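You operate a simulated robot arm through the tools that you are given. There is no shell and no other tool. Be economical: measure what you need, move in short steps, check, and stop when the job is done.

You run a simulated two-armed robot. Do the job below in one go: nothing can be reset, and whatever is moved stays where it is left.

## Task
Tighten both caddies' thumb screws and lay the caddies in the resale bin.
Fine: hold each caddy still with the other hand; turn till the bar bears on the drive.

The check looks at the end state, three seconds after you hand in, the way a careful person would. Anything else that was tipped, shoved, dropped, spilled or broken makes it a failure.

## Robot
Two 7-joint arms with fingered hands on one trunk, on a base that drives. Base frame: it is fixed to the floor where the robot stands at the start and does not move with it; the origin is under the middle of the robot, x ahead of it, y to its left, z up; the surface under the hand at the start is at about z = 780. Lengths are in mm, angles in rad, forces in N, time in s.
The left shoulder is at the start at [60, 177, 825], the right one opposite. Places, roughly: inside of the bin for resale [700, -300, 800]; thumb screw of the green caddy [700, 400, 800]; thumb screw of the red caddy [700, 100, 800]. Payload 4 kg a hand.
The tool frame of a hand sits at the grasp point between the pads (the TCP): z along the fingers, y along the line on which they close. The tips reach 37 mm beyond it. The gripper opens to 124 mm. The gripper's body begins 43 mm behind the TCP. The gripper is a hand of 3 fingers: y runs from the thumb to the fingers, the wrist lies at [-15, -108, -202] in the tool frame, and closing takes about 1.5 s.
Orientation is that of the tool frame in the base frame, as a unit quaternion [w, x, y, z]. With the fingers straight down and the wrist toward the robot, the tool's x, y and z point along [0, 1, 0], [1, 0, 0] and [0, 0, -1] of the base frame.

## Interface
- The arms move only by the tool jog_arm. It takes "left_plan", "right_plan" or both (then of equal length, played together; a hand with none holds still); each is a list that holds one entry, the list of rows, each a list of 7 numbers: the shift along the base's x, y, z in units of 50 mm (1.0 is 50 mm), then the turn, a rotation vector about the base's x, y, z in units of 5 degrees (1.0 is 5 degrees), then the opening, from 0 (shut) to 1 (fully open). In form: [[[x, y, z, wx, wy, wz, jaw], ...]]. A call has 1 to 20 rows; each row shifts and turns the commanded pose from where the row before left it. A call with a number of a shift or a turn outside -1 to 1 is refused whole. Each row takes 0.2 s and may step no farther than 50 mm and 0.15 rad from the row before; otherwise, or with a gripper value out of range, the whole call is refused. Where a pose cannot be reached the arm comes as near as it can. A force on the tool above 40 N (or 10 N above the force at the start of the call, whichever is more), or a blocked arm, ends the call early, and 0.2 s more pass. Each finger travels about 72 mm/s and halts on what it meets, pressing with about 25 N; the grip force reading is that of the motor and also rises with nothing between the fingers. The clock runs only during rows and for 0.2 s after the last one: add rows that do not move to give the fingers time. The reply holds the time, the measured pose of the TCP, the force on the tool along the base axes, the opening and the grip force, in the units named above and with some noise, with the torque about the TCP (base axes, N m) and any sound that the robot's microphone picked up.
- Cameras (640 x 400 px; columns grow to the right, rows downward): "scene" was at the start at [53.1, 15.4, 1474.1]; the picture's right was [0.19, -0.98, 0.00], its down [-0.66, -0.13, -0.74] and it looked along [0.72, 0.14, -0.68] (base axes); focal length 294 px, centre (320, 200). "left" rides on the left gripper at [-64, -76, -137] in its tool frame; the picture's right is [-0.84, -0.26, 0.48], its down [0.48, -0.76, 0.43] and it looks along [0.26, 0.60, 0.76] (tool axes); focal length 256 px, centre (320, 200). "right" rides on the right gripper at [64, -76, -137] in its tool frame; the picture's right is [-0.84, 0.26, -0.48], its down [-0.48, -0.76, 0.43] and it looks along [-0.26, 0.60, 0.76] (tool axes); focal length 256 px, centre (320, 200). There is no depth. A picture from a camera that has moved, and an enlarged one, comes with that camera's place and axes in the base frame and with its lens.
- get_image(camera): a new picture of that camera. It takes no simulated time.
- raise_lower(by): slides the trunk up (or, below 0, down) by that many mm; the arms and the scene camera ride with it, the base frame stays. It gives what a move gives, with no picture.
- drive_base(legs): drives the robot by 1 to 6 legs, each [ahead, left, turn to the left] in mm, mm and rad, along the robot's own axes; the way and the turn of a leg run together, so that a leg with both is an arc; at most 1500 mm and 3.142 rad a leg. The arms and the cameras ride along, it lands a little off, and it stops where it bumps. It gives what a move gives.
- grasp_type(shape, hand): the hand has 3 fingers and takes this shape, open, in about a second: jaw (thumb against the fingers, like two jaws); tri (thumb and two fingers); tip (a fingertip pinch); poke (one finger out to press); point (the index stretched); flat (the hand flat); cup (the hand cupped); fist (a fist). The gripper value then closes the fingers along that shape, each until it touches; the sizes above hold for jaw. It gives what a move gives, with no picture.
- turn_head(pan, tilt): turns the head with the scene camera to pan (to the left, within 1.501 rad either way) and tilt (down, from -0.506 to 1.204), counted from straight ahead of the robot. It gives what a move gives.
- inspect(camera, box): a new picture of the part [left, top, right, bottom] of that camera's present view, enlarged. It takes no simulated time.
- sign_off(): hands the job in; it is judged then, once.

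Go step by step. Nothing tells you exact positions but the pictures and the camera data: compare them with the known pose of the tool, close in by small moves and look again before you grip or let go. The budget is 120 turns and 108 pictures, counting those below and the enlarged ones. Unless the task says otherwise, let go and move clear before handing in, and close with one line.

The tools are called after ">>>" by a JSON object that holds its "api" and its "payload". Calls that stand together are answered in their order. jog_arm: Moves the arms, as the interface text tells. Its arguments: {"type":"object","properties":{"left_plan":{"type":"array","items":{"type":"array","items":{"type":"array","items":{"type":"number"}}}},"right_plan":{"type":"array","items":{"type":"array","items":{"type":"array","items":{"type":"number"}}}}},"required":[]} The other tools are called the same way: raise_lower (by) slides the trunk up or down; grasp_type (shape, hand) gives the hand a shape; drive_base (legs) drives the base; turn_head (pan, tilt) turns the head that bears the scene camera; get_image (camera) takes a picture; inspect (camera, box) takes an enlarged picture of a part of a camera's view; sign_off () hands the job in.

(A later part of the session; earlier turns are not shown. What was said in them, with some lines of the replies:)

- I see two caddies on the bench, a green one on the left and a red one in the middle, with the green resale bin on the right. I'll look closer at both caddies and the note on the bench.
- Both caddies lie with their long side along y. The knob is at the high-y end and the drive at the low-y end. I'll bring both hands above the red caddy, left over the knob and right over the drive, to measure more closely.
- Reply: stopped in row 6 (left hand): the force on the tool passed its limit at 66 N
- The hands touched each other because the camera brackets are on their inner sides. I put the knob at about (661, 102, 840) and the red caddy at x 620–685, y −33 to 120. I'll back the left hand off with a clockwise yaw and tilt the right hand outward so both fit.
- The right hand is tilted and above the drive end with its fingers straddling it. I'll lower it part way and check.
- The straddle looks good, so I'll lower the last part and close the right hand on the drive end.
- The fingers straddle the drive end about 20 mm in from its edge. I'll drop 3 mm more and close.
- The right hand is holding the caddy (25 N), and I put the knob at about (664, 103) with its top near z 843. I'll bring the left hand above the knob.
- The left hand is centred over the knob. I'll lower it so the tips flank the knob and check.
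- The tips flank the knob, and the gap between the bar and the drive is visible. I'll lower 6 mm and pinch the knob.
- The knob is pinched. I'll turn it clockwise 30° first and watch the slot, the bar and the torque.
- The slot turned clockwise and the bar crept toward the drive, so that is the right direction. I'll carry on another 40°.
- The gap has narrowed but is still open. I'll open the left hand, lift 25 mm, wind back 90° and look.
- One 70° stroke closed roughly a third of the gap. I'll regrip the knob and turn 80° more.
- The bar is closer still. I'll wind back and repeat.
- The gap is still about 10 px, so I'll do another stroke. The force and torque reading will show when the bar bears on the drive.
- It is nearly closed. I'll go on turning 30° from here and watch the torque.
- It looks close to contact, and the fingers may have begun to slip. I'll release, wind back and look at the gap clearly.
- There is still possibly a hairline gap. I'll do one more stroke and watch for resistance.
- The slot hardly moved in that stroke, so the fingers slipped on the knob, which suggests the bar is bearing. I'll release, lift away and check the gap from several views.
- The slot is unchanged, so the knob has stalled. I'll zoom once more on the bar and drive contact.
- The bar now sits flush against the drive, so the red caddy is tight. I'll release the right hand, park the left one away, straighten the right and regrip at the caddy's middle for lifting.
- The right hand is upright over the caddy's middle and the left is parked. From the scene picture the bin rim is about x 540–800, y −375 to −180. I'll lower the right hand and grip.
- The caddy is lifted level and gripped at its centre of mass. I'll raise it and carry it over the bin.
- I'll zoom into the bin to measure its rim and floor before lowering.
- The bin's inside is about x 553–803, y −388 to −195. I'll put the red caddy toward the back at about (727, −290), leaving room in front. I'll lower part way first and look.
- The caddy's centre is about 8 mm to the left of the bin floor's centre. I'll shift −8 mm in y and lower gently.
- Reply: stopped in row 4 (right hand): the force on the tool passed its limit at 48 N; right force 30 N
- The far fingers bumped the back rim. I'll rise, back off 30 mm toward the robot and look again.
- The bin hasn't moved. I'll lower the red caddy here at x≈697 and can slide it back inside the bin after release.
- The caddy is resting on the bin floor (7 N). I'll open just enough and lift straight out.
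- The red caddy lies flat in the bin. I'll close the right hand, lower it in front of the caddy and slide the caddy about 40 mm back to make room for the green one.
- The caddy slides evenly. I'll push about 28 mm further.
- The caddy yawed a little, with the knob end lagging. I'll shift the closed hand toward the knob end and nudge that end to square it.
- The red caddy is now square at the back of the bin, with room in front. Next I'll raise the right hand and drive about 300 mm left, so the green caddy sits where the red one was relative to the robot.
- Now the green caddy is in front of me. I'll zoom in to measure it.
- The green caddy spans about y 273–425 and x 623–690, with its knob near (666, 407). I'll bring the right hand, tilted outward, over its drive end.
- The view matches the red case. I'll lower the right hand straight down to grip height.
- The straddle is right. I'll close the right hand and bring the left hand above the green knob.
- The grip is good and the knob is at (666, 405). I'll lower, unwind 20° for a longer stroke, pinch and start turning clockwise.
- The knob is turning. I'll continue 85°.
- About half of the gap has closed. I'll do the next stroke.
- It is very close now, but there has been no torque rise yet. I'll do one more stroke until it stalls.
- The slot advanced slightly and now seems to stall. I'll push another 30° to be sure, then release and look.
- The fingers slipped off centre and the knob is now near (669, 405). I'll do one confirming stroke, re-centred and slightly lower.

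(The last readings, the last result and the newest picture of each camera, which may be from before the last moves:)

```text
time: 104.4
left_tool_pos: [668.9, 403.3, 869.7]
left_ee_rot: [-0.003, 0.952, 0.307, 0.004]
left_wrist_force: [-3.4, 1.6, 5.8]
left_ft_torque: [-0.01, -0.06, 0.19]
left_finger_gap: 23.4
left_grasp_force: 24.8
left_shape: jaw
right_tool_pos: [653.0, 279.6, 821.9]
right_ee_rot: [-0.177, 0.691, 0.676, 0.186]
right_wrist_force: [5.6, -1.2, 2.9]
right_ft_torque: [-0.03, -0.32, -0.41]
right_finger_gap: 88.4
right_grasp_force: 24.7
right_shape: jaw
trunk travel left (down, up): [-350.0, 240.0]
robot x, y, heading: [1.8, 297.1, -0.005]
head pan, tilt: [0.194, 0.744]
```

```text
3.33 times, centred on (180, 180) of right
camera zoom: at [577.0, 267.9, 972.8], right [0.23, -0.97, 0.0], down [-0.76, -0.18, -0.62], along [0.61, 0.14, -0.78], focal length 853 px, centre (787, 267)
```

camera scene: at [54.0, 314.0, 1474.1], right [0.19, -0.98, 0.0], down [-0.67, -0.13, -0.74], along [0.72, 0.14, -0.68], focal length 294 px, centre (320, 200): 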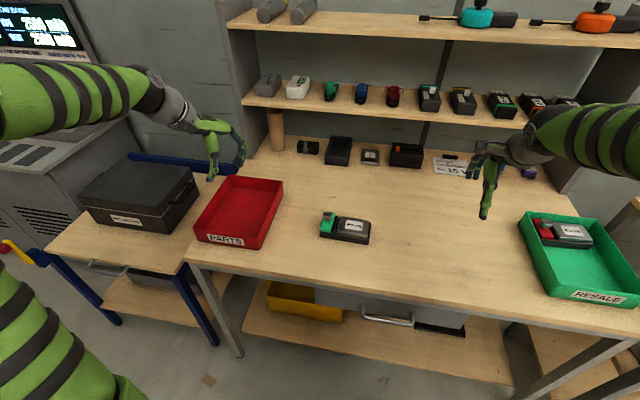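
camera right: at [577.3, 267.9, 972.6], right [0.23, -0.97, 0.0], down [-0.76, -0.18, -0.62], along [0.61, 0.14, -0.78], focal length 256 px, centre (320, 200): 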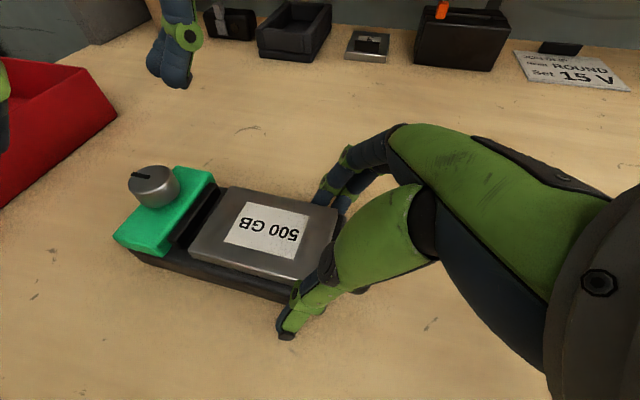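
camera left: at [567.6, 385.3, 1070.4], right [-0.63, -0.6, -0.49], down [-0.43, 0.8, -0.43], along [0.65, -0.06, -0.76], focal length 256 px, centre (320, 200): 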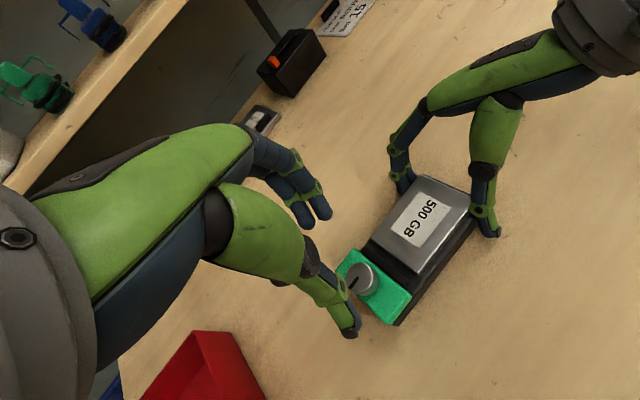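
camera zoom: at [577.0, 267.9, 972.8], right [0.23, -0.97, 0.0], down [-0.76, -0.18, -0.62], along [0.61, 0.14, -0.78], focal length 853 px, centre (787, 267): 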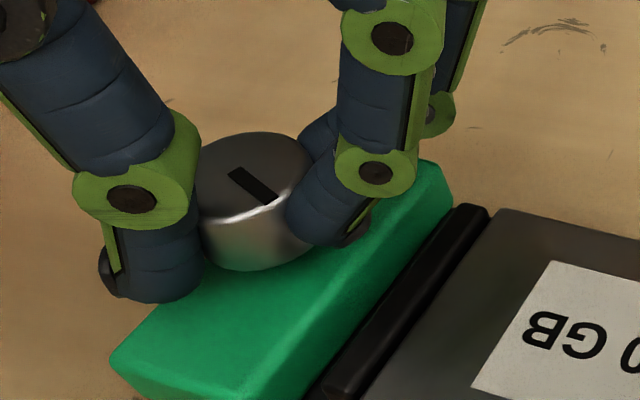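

With a well-centred grip and about double the torque, the slot didn't move at all, so the green one is tight. I'll release the knob and park the left hand, then regrip the caddy's middle with the right.

>>> {"api": "jog_arm", "payload": {"left_plan": [[[0, 0, 0.02, 0, 0, 0, 0.35], [0, 0, 0.02, 0, 0, 0, 0.5], [0, 0, 0.6, 0, 0, 0, 0.5], [0, 0.5, 0.8, 0, 0, 0, 0.5], [0, 0.9, 0.6, 0, 0, 0, 0.5], [-0.2, 0.9, 0.3, 0, 0, 0, 0.5], [-0.4, 0.8, 0.3, 0, 0, 0, 0.5], [-0.4, 0.8, 0.3, 0, 0, 0, 0.5], [-0.4, 0.6, 0.3, 0, 0, 0, 0.5], [0, 0, 0, 0, 0, 0, 0.5]]], "right_plan": [[[0, 0, 0, 0, 0, 0, 0.3], [0, 0, 0, 0, 0, 0, 0.3], [0, 0, 0, 0, 0, 0, 0.3], [0, 0, 0, 0, 0, 0, 0.3], [0, 0, 0, 0, 0, 0, 0.3], [0, 0, 0, 0, 0, 0, 0.3], [0, 0, 0, 0, 0, 0, 0.3], [0, 0, 0, 0, 0, 0, 0.3], [0, 0, 0, 0, 0, 0, 0.3], [0, 0, 0, 0, 0, 0, 0.3]]]}}

>>> {"api": "jog_arm", "payload": {"right_plan": [[[0, 0, 0, 0, 0, 0, 0.8], [0, 0, 0, 0, 0, 0, 1], [0, 0, 0, 0, 0, 0, 1], [0, -0.2, 0.4, 0, 0, 0, 1], [0, -0.2, 0.5, 0, 0, 0, 1], [0, 0, 0.5, -1, 0, 0, 1], [0, 0, 0.1, -1, 0, 0, 1], [0, 0.2, 0, -1, 0, 0, 1], [0, 0.3, 0, -1, 0, 0, 1], [0.02, 0.5, 0, -1, 0, 0, 1], [0.02, 0.5, 0, -1, 0, 0, 1], [0, 0.3, 0, 0, 0, 0, 1], [0, 0, 0, 0, 0, 0, 1]]]}}

>>> {"api": "get_image", "payload": {"camera": "right"}}

>>> {"api": "inspect", "payload": {"camera": "scene", "box": [290, 160, 410, 260]}}

```text
refused: row 5 steps farther than a row can; nothing moved
```

```text
time: 107.2
left_tool_pos: [669.1, 404.1, 869.0]
left_ee_rot: [-0.003, 0.951, 0.308, 0.003]
left_wrist_force: [0.2, -0.7, 1.7]
left_ft_torque: [-0.08, -0.13, 0.06]
left_finger_gap: 22.9
left_grasp_force: 24.7
left_shape: jaw
right_tool_pos: [656.9, 348.4, 897.7]
right_ee_rot: [0.008, 0.714, 0.7, 0.005]
right_wrist_force: [0.9, 0.1, -0.6]
right_ft_torque: [0.01, 0.0, 0.03]
right_finger_gap: 123.7
right_grasp_force: 0.1
right_shape: jaw
trunk travel left (down, up): [-350.0, 240.0]
robot x, y, heading: [6.2, 293.8, -0.007]
head pan, tilt: [0.194, 0.744]
```

```text
25 pictures are left
camera right: at [580.5, 413.8, 1034.2], right [0.23, -0.84, 0.49], down [-0.76, -0.47, -0.45], along [0.61, -0.27, -0.75], focal length 256 px, centre (320, 200)
```

right: 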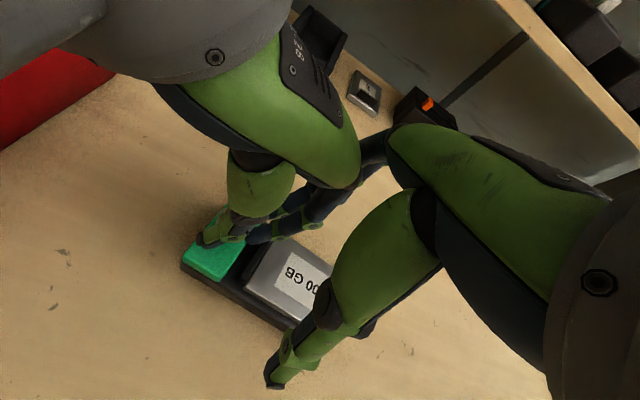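

```text
4.00 times, centred on (350, 210) of scene
camera zoom: at [53.8, 313.3, 1474.1], right [0.19, -0.98, 0.0], down [-0.67, -0.13, -0.74], along [0.72, 0.14, -0.68], focal length 1176 px, centre (200, 160)
```

zoom: 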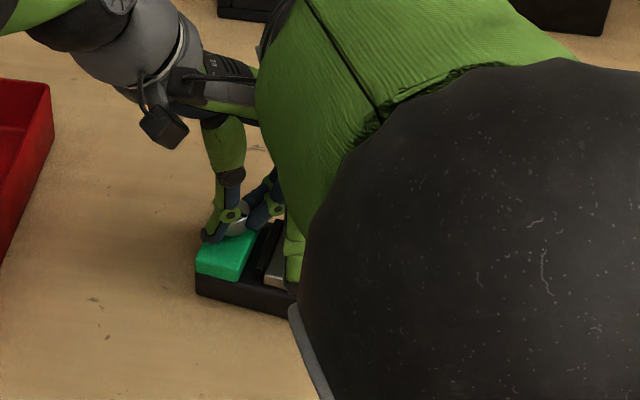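

The first call was refused but the second went through, luckily without contact. I'll back the right hand away in −y first, then release the knob and retreat with the left.

>>> {"api": "jog_arm", "payload": {"right_plan": [[[0, -0.5, 0, 0, 0, 0, 1], [0, -0.5, 0, 0, 0, 0, 1], [0, -0.5, 0, 0, 0, 0, 1], [0, 0, 0, 0, 0, 0, 1]]], "left_plan": [[[0, 0, 0, 0, 0, 0, 0.05], [0, 0, 0, 0, 0, 0, 0.05], [0, 0, 0, 0, 0, 0, 0.05], [0, 0, 0, 0, 0, 0, 0.05]]]}}

>>> {"api": "jog_arm", "payload": {"left_plan": [[[0, 0, 0, 0, 0, 0, 0.35], [0, 0, 0.02, 0, 0, 0, 0.5], [0, 0, 0.6, 0, 0, 0, 0.5], [0, 0.4, 0.6, 0, 0, 0, 0.5], [0, 0.7, 0.5, 0, 0, 0, 0.5], [-0.2, 0.7, 0.3, 0, 0, 0, 0.5], [-0.3, 0.7, 0.3, 0, 0, 0, 0.5], [-0.3, 0.7, 0.3, 0, 0, 0, 0.5], [-0.3, 0.7, 0.3, 0, 0, 0, 0.5], [0, 0, 0, 0, 0, 0, 0.5]]]}}

>>> {"api": "get_image", "payload": {"camera": "right"}}

```text
time: 108.2
left_tool_pos: [668.8, 404.1, 869.4]
left_ee_rot: [-0.002, 0.951, 0.309, 0.004]
left_wrist_force: [-0.2, -0.1, 3.2]
left_ft_torque: [-0.06, -0.08, 0.05]
left_finger_gap: 22.8
left_grasp_force: 24.9
left_shape: jaw
right_tool_pos: [657.8, 274.5, 898.3]
right_ee_rot: [0.007, 0.713, 0.701, 0.005]
right_wrist_force: [-0.6, -0.1, 0.4]
right_ft_torque: [0.01, 0.01, 0.0]
right_finger_gap: 123.7
right_grasp_force: 0.2
right_shape: jaw
trunk travel left (down, up): [-350.0, 240.0]
robot x, y, heading: [1.2, 298.3, -0.005]
head pan, tilt: [0.194, 0.744]
```

```text
time: 110.4
left_tool_pos: [614.7, 599.9, 1012.8]
left_ee_rot: [-0.003, 0.951, 0.308, 0.003]
left_wrist_force: [-0.6, 0.7, 0.3]
left_ft_torque: [0.0, 0.01, 0.01]
left_finger_gap: 61.7
left_grasp_force: 0.1
left_shape: jaw
right_tool_pos: [657.9, 275.4, 898.9]
right_ee_rot: [0.007, 0.714, 0.7, 0.005]
right_wrist_force: [0.2, 0.0, 0.1]
right_ft_torque: [-0.02, -0.01, 0.0]
right_finger_gap: 123.8
right_grasp_force: 0.1
right_shape: jaw
trunk travel left (down, up): [-350.0, 240.0]
robot x, y, heading: [0.9, 297.3, -0.002]
head pan, tilt: [0.194, 0.744]
```

```text
23 pictures are left
camera right: at [580.7, 340.0, 1034.1], right [0.23, -0.84, 0.49], down [-0.76, -0.47, -0.45], along [0.61, -0.27, -0.75], focal length 256 px, centre (320, 200)
```

right: 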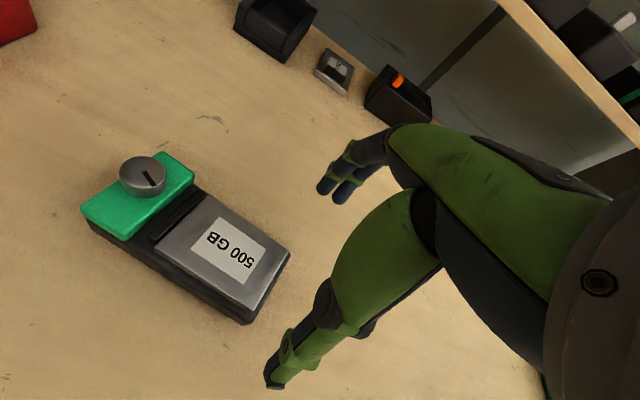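

>>> {"api": "inspect", "payload": {"camera": "scene", "box": [290, 160, 410, 260]}}

>>> {"api": "inspect", "payload": {"camera": "right", "box": [70, 140, 300, 330]}}

```text
4.00 times, centred on (350, 210) of scene
camera zoom: at [53.9, 313.5, 1474.1], right [0.19, -0.98, 0.0], down [-0.67, -0.13, -0.74], along [0.72, 0.14, -0.68], focal length 1176 px, centre (200, 160)
```

zoom: 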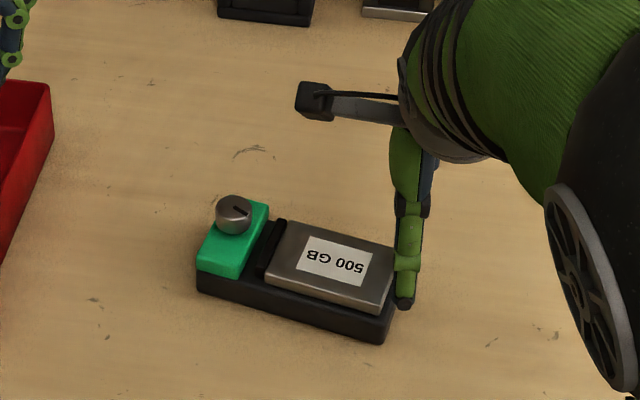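

```text
2.11 times, centred on (185, 235) of right
camera zoom: at [580.7, 340.0, 1034.1], right [0.23, -0.84, 0.49], down [-0.76, -0.47, -0.45], along [0.61, -0.27, -0.75], focal length 539 px, centre (604, 126)
```

zoom: 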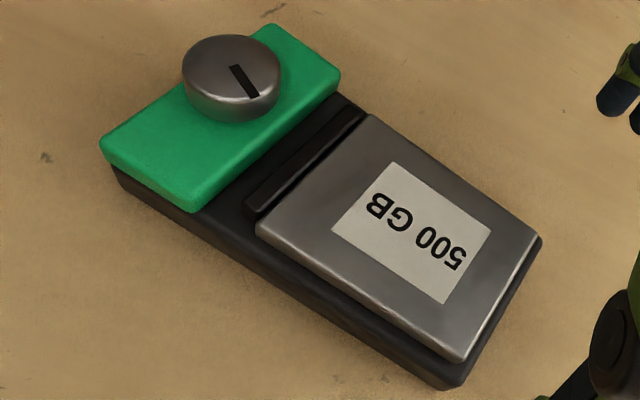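

The bar is against the drive. The caddy was yawed about −7° when I released it, and its centre is near (662, 352). I'll align the right hand with that yaw, centre it and lower.

>>> {"api": "jog_arm", "payload": {"right_plan": [[[0.03, 0.5, 0, 0, 0, -0.7, 1], [0.03, 0.5, 0, 0, 0, -0.7, 1], [0.02, 0.54, 0, 0, 0, 0, 1], [0, 0, -0.5, 0, 0, 0, 1], [0, 0, -0.4, 0, 0, 0, 1], [0, 0, -0.3, 0, 0, 0, 1], [0, 0, 0, 0, 0, 0, 1]]]}}

>>> {"api": "get_image", "payload": {"camera": "right"}}

>>> {"api": "inspect", "payload": {"camera": "left", "box": [320, 0, 640, 220]}}

```text
time: 112.0
left_tool_pos: [615.4, 599.6, 1012.6]
left_ee_rot: [-0.003, 0.951, 0.309, 0.002]
left_wrist_force: [0.1, 0.3, -0.3]
left_ft_torque: [0.02, -0.02, 0.01]
left_finger_gap: 61.5
left_grasp_force: 0.1
left_shape: jaw
right_tool_pos: [661.9, 350.5, 838.0]
right_ee_rot: [0.008, 0.755, 0.656, 0.004]
right_wrist_force: [-0.6, -0.2, -0.3]
right_ft_torque: [0.02, -0.01, 0.0]
right_finger_gap: 123.7
right_grasp_force: 0.0
right_shape: jaw
trunk travel left (down, up): [-350.0, 240.0]
robot x, y, heading: [1.8, 298.5, -0.006]
head pan, tilt: [0.194, 0.744]
```

```text
20 pictures are left
camera right: at [594.2, 425.6, 974.2], right [0.13, -0.86, 0.49], down [-0.81, -0.37, -0.45], along [0.57, -0.34, -0.75], focal length 256 px, centre (320, 200)
```

right: 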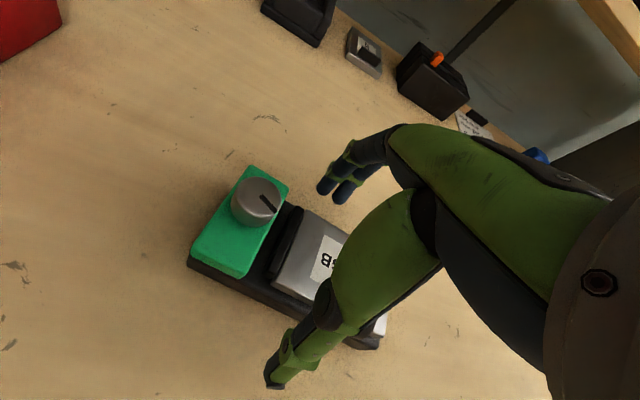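

```text
1.82 times, centred on (480, 110) of left
camera zoom: at [518.6, 621.3, 1149.1], right [-0.83, -0.28, -0.49], down [-0.05, 0.9, -0.43], along [0.56, -0.33, -0.76], focal length 465 px, centre (29, 364)
```

zoom: 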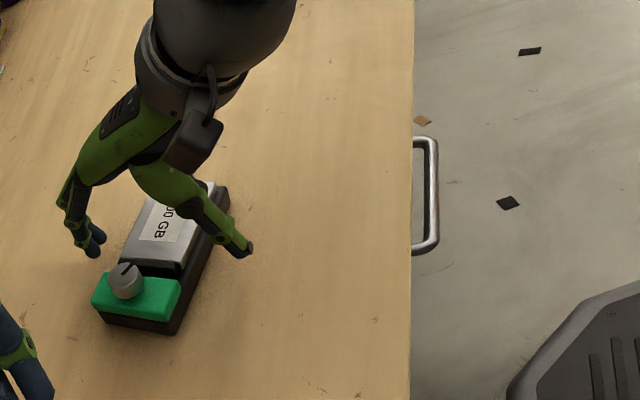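

It is aligned. I'll lower the last 16 mm, close and lift a little.

>>> {"api": "jog_arm", "payload": {"right_plan": [[[0, 0, -0.31, 0, 0, 0, 1], [0, 0, 0, 0, 0, 0, 0.6], [0, 0, 0, 0, 0, 0, 0.4], [0, 0, 0, 0, 0, 0, 0.3], [0, 0, 0, 0, 0, 0, 0.3], [0, 0, 0, 0, 0, 0, 0.3], [0, 0, 0, 0, 0, 0, 0.3], [0, 0, 0.4, 0, 0, 0, 0.3], [0, 0, 0.4, 0, 0, 0, 0.3], [0, 0, 0, 0, 0, 0, 0.3]]]}}

>>> {"api": "get_image", "payload": {"camera": "right"}}

```text
time: 114.2
left_tool_pos: [615.4, 599.3, 1012.0]
left_ee_rot: [-0.003, 0.951, 0.308, 0.003]
left_wrist_force: [0.8, 0.3, -0.3]
left_ft_torque: [-0.04, 0.05, -0.02]
left_finger_gap: 61.7
left_grasp_force: 0.1
left_shape: jaw
right_tool_pos: [663.2, 349.3, 862.3]
right_ee_rot: [0.008, 0.754, 0.656, 0.005]
right_wrist_force: [-0.1, -0.3, -1.9]
right_ft_torque: [0.01, 0.03, 0.01]
right_finger_gap: 86.2
right_grasp_force: 24.8
right_shape: jaw
trunk travel left (down, up): [-350.0, 240.0]
robot x, y, heading: [2.3, 297.4, -0.004]
head pan, tilt: [0.194, 0.744]
```

```text
18 pictures are left
camera right: at [594.5, 424.5, 997.1], right [0.13, -0.86, 0.49], down [-0.81, -0.37, -0.45], along [0.57, -0.34, -0.75], focal length 256 px, centre (320, 200)
```

right: 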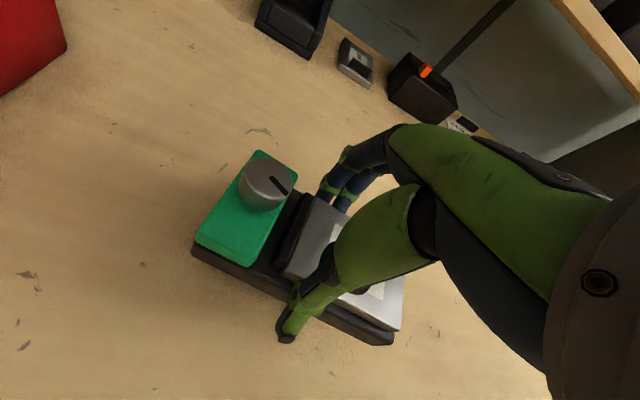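

It is held level. I'll raise it, undo the yaw and drive back right 300 mm.

>>> {"api": "jog_arm", "payload": {"right_plan": [[[0, 0, 0.7, 0, 0, 0, 0.3], [0, 0, 0.7, 0, 0, 0.72, 0.3], [0, 0, 0.7, 0, 0, 0.72, 0.3], [0, 0, 0, 0, 0, 0, 0.3]]]}}

>>> {"api": "drive_base", "payload": {"legs": [[0, -300, 0]]}}

>>> {"api": "inspect", "payload": {"camera": "scene", "box": [410, 150, 530, 300]}}

```text
time: 115.2
left_tool_pos: [614.7, 599.6, 1012.0]
left_ee_rot: [-0.003, 0.951, 0.308, 0.003]
left_wrist_force: [0.2, 0.1, -0.7]
left_ft_torque: [-0.03, 0.01, -0.01]
left_finger_gap: 61.7
left_grasp_force: 0.0
left_shape: jaw
right_tool_pos: [660.9, 351.3, 965.3]
right_ee_rot: [0.008, 0.713, 0.702, 0.005]
right_wrist_force: [0.3, -0.6, -2.3]
right_ft_torque: [0.01, 0.03, 0.0]
right_finger_gap: 86.6
right_grasp_force: 24.7
right_shape: jaw
trunk travel left (down, up): [-350.0, 240.0]
robot x, y, heading: [-0.9, 298.8, -0.003]
head pan, tilt: [0.194, 0.744]
```

```text
time: 117.2
left_tool_pos: [612.9, 303.2, 1013.2]
left_ee_rot: [-0.003, 0.951, 0.31, 0.003]
left_wrist_force: [-0.1, 0.1, 0.7]
left_ft_torque: [0.05, 0.02, -0.01]
left_finger_gap: 61.7
left_grasp_force: 0.1
left_shape: jaw
right_tool_pos: [659.5, 54.9, 965.0]
right_ee_rot: [0.007, 0.711, 0.703, 0.005]
right_wrist_force: [0.5, 0.7, -3.0]
right_ft_torque: [0.02, 0.01, -0.02]
right_finger_gap: 86.3
right_grasp_force: 24.8
right_shape: jaw
trunk travel left (down, up): [-350.0, 240.0]
robot x, y, heading: [1.0, 1.4, 0.002]
head pan, tilt: [0.194, 0.744]
```

```text
2.67 times, centred on (470, 225) of scene
camera zoom: at [52.9, 15.2, 1474.1], right [0.19, -0.98, 0.0], down [-0.67, -0.13, -0.74], along [0.72, 0.14, -0.68], focal length 784 px, centre (-80, 133)
```

zoom: 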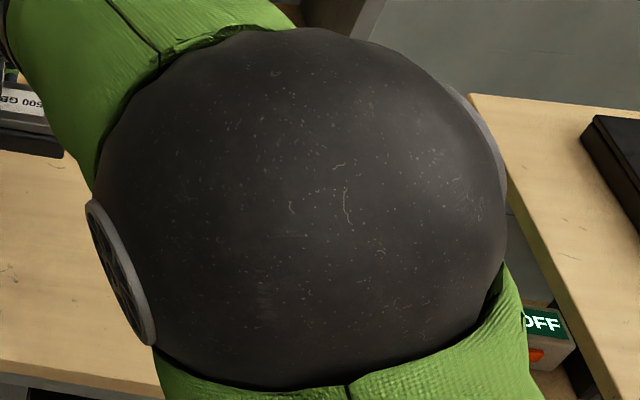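

I'll carry the green caddy over the front part of the bin and measure.

>>> {"api": "jog_arm", "payload": {"right_plan": [[[-0.08, -0.87, 0, 0, 0, 0, 0.3], [-0.08, -0.87, 0, 0, 0, 0, 0.3], [-0.08, -0.87, 0, 0, 0, 0, 0.3], [-0.08, -0.87, 0, 0, 0, 0, 0.3], [-0.08, -0.87, 0, 0, 0, 0, 0.3], [-0.08, -0.87, 0, 0, 0, 0, 0.3], [-0.08, -0.87, 0, 0, 0, 0, 0.3], [-0.08, -0.87, 0, 0, 0, 0, 0.3], [0, 0, -0.5, 0, 0, 0, 0.3], [0, 0, -0.5, 0, 0, 0, 0.3], [0, 0, 0, 0, 0, 0, 0.3]]]}}

>>> {"api": "inspect", "payload": {"camera": "scene", "box": [410, 150, 530, 300]}}

>>> {"api": "get_image", "payload": {"camera": "right"}}

```text
time: 119.6
left_tool_pos: [612.1, 303.3, 1013.3]
left_ee_rot: [-0.003, 0.951, 0.31, 0.003]
left_wrist_force: [0.4, -0.1, 0.0]
left_ft_torque: [0.01, -0.02, 0.0]
left_finger_gap: 61.9
left_grasp_force: 0.0
left_shape: jaw
right_tool_pos: [628.9, -293.1, 915.2]
right_ee_rot: [0.007, 0.711, 0.703, 0.005]
right_wrist_force: [-0.2, -0.1, -2.2]
right_ft_torque: [0.0, 0.0, -0.02]
right_finger_gap: 86.5
right_grasp_force: 25.3
right_shape: jaw
trunk travel left (down, up): [-350.0, 240.0]
robot x, y, heading: [0.2, -2.3, 0.002]
head pan, tilt: [0.194, 0.744]
```

```text
2.67 times, centred on (470, 225) of scene
camera zoom: at [52.9, 15.5, 1474.1], right [0.19, -0.98, 0.0], down [-0.67, -0.13, -0.74], along [0.72, 0.14, -0.68], focal length 784 px, centre (-80, 133)
```

zoom: 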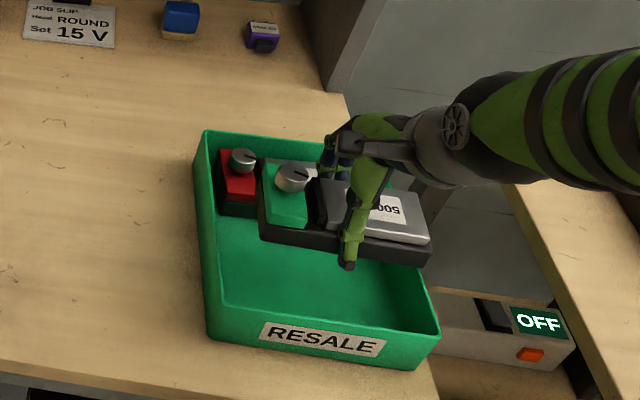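

```text
15 pictures are left
camera right: at [551.4, -228.8, 1050.1], right [0.24, -0.84, 0.49], down [-0.76, -0.48, -0.45], along [0.61, -0.26, -0.75], focal length 256 px, centre (320, 200)
```

right: 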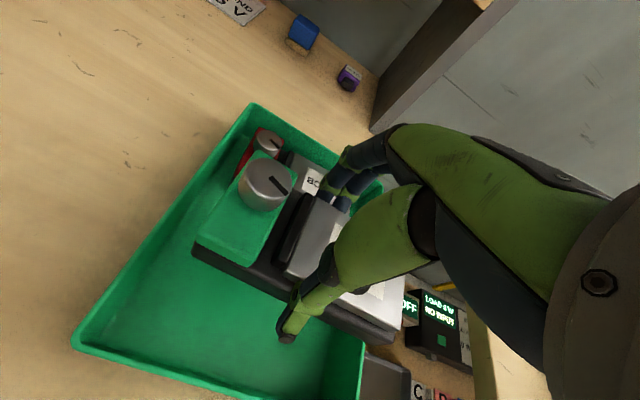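

Centred at y≈−295, and the fingers should just clear the red caddy. I'll lower in stages.

>>> {"api": "jog_arm", "payload": {"right_plan": [[[-0.04, 0, -0.4, 0, 0, 0, 0.3], [0, 0, -0.4, 0, 0, 0, 0.3], [0, 0, -0.2, 0, 0, 0, 0.3], [0, 0, 0, 0, 0, 0, 0.3]]]}}

>>> {"api": "get_image", "payload": {"camera": "right"}}

>>> {"api": "inspect", "payload": {"camera": "scene", "box": [410, 150, 530, 300]}}

```text
time: 120.6
left_tool_pos: [612.2, 302.8, 1012.9]
left_ee_rot: [-0.003, 0.951, 0.31, 0.004]
left_wrist_force: [-0.2, -0.8, 0.6]
left_ft_torque: [0.01, 0.0, 0.0]
left_finger_gap: 61.4
left_grasp_force: 0.0
left_shape: jaw
right_tool_pos: [627.3, -292.6, 864.9]
right_ee_rot: [0.007, 0.711, 0.703, 0.005]
right_wrist_force: [0.3, -0.1, -1.6]
right_ft_torque: [0.0, 0.01, -0.02]
right_finger_gap: 86.2
right_grasp_force: 25.2
right_shape: jaw
trunk travel left (down, up): [-350.0, 240.0]
robot x, y, heading: [2.2, 1.7, 0.0]
head pan, tilt: [0.194, 0.744]
```

```text
14 pictures are left
camera right: at [549.3, -228.0, 1000.1], right [0.24, -0.84, 0.49], down [-0.76, -0.48, -0.45], along [0.61, -0.26, -0.75], focal length 256 px, centre (320, 200)
```

right: 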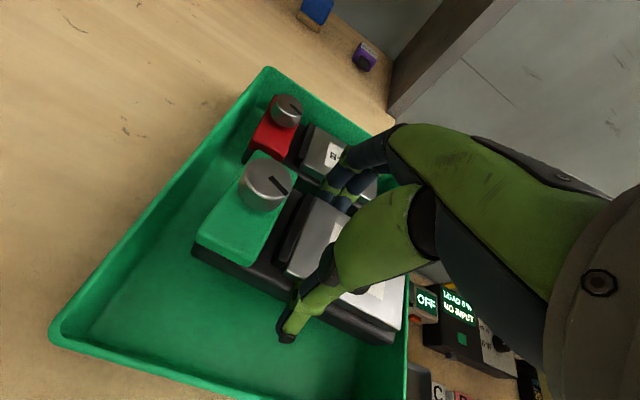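

```text
2.67 times, centred on (470, 225) of scene
camera zoom: at [53.0, 15.6, 1474.1], right [0.19, -0.98, 0.0], down [-0.67, -0.13, -0.74], along [0.72, 0.14, -0.68], focal length 784 px, centre (-80, 133)
```

zoom: 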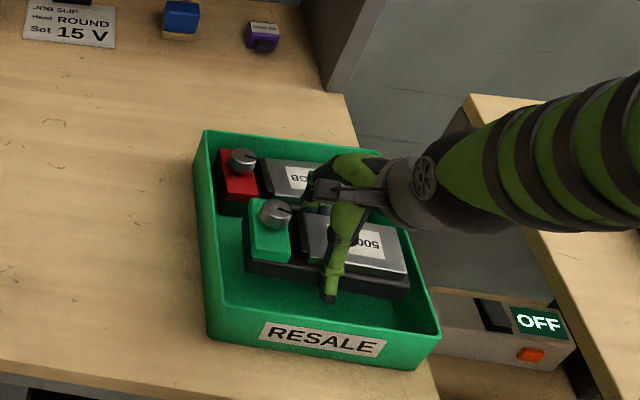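

I'll nudge 4 mm forward and lower to the floor gently.

>>> {"api": "jog_arm", "payload": {"right_plan": [[[-0.08, -0.02, -0.2, 0, 0, 0, 0.3], [0, 0, -0.2, 0, 0, 0, 0.3], [0, 0, -0.15, 0, 0, 0, 0.3], [0, 0, -0.1, 0, 0, 0, 0.3], [0, 0, -0.08, 0, 0, 0, 0.3], [0, 0, 0, 0, 0, 0, 0.3]]]}}

>>> {"api": "get_image", "payload": {"camera": "right"}}

```text
time: 122.0
left_tool_pos: [612.6, 303.1, 1011.8]
left_ee_rot: [-0.002, 0.951, 0.309, 0.003]
left_wrist_force: [0.4, 0.7, 0.5]
left_ft_torque: [0.04, -0.01, 0.0]
left_finger_gap: 61.8
left_grasp_force: 0.1
left_shape: jaw
right_tool_pos: [622.5, -292.8, 827.3]
right_ee_rot: [0.008, 0.711, 0.703, 0.005]
right_wrist_force: [0.0, -0.1, -2.4]
right_ft_torque: [0.02, -0.02, 0.0]
right_finger_gap: 86.3
right_grasp_force: 25.9
right_shape: jaw
trunk travel left (down, up): [-350.0, 240.0]
robot x, y, heading: [0.8, -0.6, -0.002]
head pan, tilt: [0.194, 0.744]
```

```text
12 pictures are left
camera right: at [544.9, -229.2, 963.9], right [0.24, -0.84, 0.49], down [-0.76, -0.48, -0.45], along [0.61, -0.26, -0.75], focal length 256 px, centre (320, 200)
```

right: 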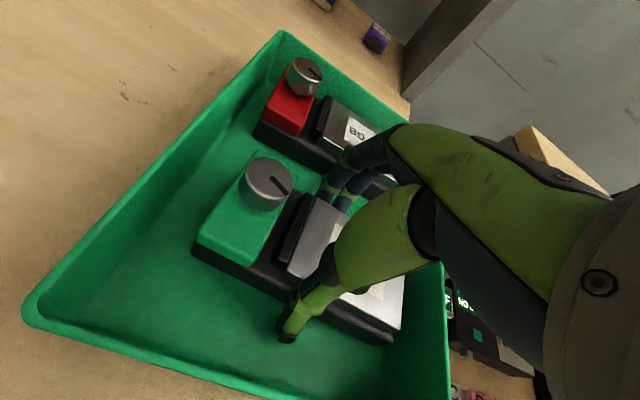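

It is still hanging just above the floor with clear margins. I'll lower a few millimetres more until it touches.

>>> {"api": "jog_arm", "payload": {"right_plan": [[[0, 0, -0.06, 0, 0, 0, 0.3], [0, 0, -0.04, 0, 0, 0, 0.3], [0, 0, 0, 0, 0, 0, 0.3]]]}}

```text
time: 122.8
left_tool_pos: [612.0, 303.1, 1013.5]
left_ee_rot: [-0.003, 0.951, 0.31, 0.004]
left_wrist_force: [-0.3, -0.2, 0.5]
left_ft_torque: [0.02, 0.02, 0.01]
left_finger_gap: 61.9
left_grasp_force: 0.0
left_shape: jaw
right_tool_pos: [623.1, -294.9, 826.4]
right_ee_rot: [0.009, 0.711, 0.703, 0.006]
right_wrist_force: [-4.2, 0.1, 23.5]
right_ft_torque: [0.07, -0.09, -0.02]
right_finger_gap: 86.3
right_grasp_force: 25.1
right_shape: jaw
trunk travel left (down, up): [-350.0, 240.0]
robot x, y, heading: [-2.1, -1.6, -0.001]
head pan, tilt: [0.194, 0.744]
```

Firm floor contact. I'll ease up 3 mm, open just enough, and lift straight out.

>>> {"api": "jog_arm", "payload": {"right_plan": [[[0, 0, 0.06, 0, 0, 0, 0.3], [0, 0, 0, 0, 0, 0, 0.78], [0, 0, 0, 0, 0, 0, 0.8], [0, 0, 0, 0, 0, 0, 0.8], [0, 0, 0.3, 0, 0, 0, 0.8], [0, 0, 0.6, 0, 0, 0, 0.8], [0, 0, 0.8, 0, 0, 0, 0.8], [0, 0, 0.8, 0, 0, 0, 0.8], [0, 0, 0.8, 0, 0, 0, 0.8], [-0.3, 0, 0.6, 0, 0, 0, 0.8], [-0.4, 0.6, 0.3, 0, 0, 0, 0.8], [-0.4, 0.7, 0.3, 0, 0, 0, 0.8], [-0.4, 0.7, 0.3, 0, 0, 0, 0.8], [0, 0, 0, 0, 0, 0, 0.8]]]}}

>>> {"api": "get_image", "payload": {"camera": "scene"}}

>>> {"api": "get_image", "payload": {"camera": "right"}}

```text
time: 125.8
left_tool_pos: [613.2, 303.5, 1012.0]
left_ee_rot: [-0.003, 0.951, 0.31, 0.003]
left_wrist_force: [0.4, 0.1, -0.2]
left_ft_torque: [-0.02, -0.01, 0.02]
left_finger_gap: 61.7
left_grasp_force: 0.0
left_shape: jaw
right_tool_pos: [545.5, -192.9, 1066.7]
right_ee_rot: [0.008, 0.711, 0.703, 0.005]
right_wrist_force: [-0.2, 0.0, -0.4]
right_ft_torque: [-0.02, -0.02, 0.01]
right_finger_gap: 99.2
right_grasp_force: 0.1
right_shape: jaw
trunk travel left (down, up): [-350.0, 240.0]
robot x, y, heading: [0.2, 3.1, -0.002]
head pan, tilt: [0.194, 0.744]
```

```text
11 pictures are left
camera scene: at [52.7, 15.7, 1474.1], right [0.19, -0.98, 0.0], down [-0.67, -0.13, -0.74], along [0.72, 0.14, -0.68], focal length 294 px, centre (320, 200)
```

scene: 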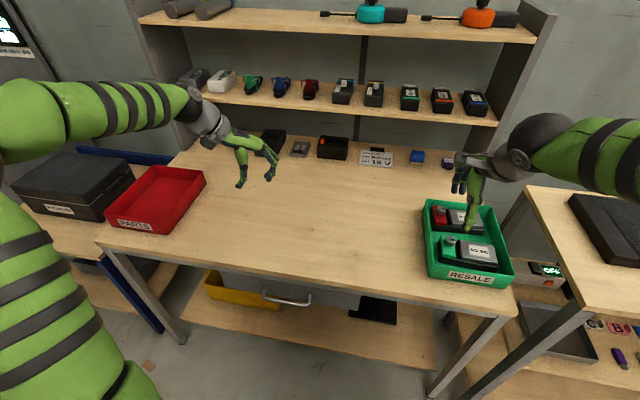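

```text
10 pictures are left
camera right: at [468.8, -128.7, 1203.2], right [0.24, -0.84, 0.49], down [-0.76, -0.48, -0.45], along [0.61, -0.27, -0.75], focal length 256 px, centre (320, 200)
```

right: 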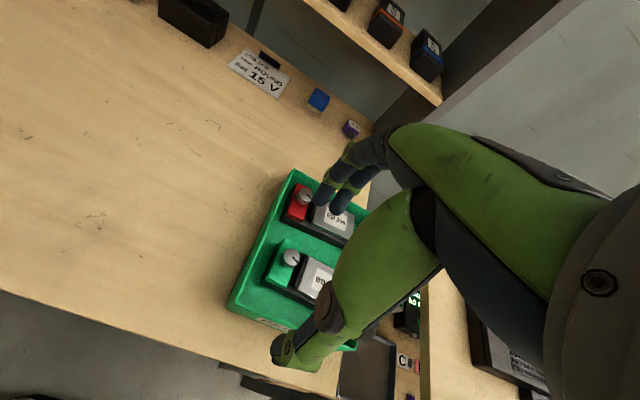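

Both caddies look to be lying in the bin. I'll take a closer look before handing in.

>>> {"api": "inspect", "payload": {"camera": "scene", "box": [415, 190, 525, 295]}}

>>> {"api": "inspect", "payload": {"camera": "right", "box": [220, 160, 380, 340]}}

```text
3.81 times, centred on (470, 242) of scene
camera zoom: at [52.7, 15.7, 1474.1], right [0.19, -0.98, 0.0], down [-0.67, -0.13, -0.74], along [0.72, 0.14, -0.68], focal length 1120 px, centre (-251, 38)
```

zoom: 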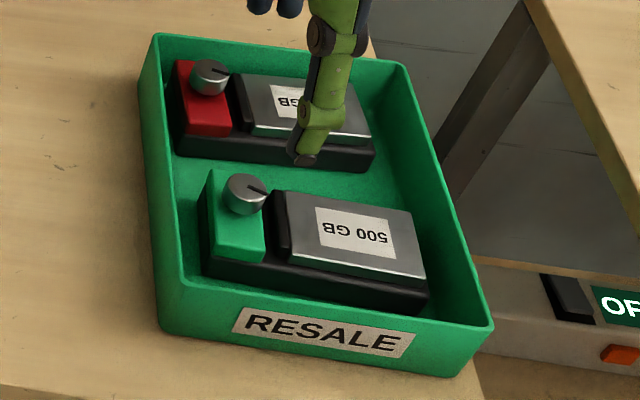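

```text
2.22 times, centred on (300, 250) of right
camera zoom: at [468.8, -128.7, 1203.2], right [0.24, -0.84, 0.49], down [-0.76, -0.48, -0.45], along [0.61, -0.27, -0.75], focal length 569 px, centre (364, 89)
```

zoom: 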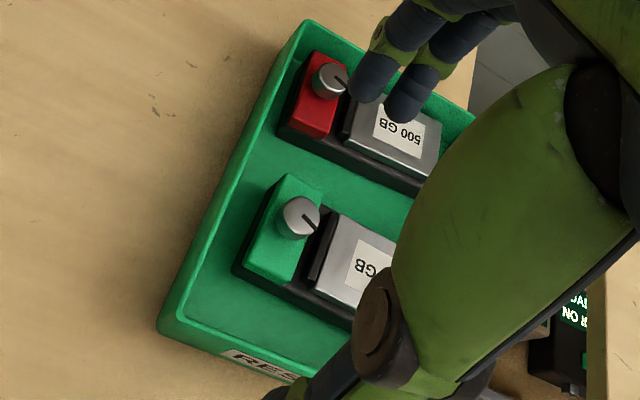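

Both caddies lie flat in the resale bin with their bars against the drives. Both hands are clear and nothing else has been disturbed, so I'm handing in.

>>> {"api": "sign_off", "payload": {}}

```text
The job is handed in.
```

Both thumb screws are tightened until the bars bear on the drives, and both caddies lie flat in the resale bin.
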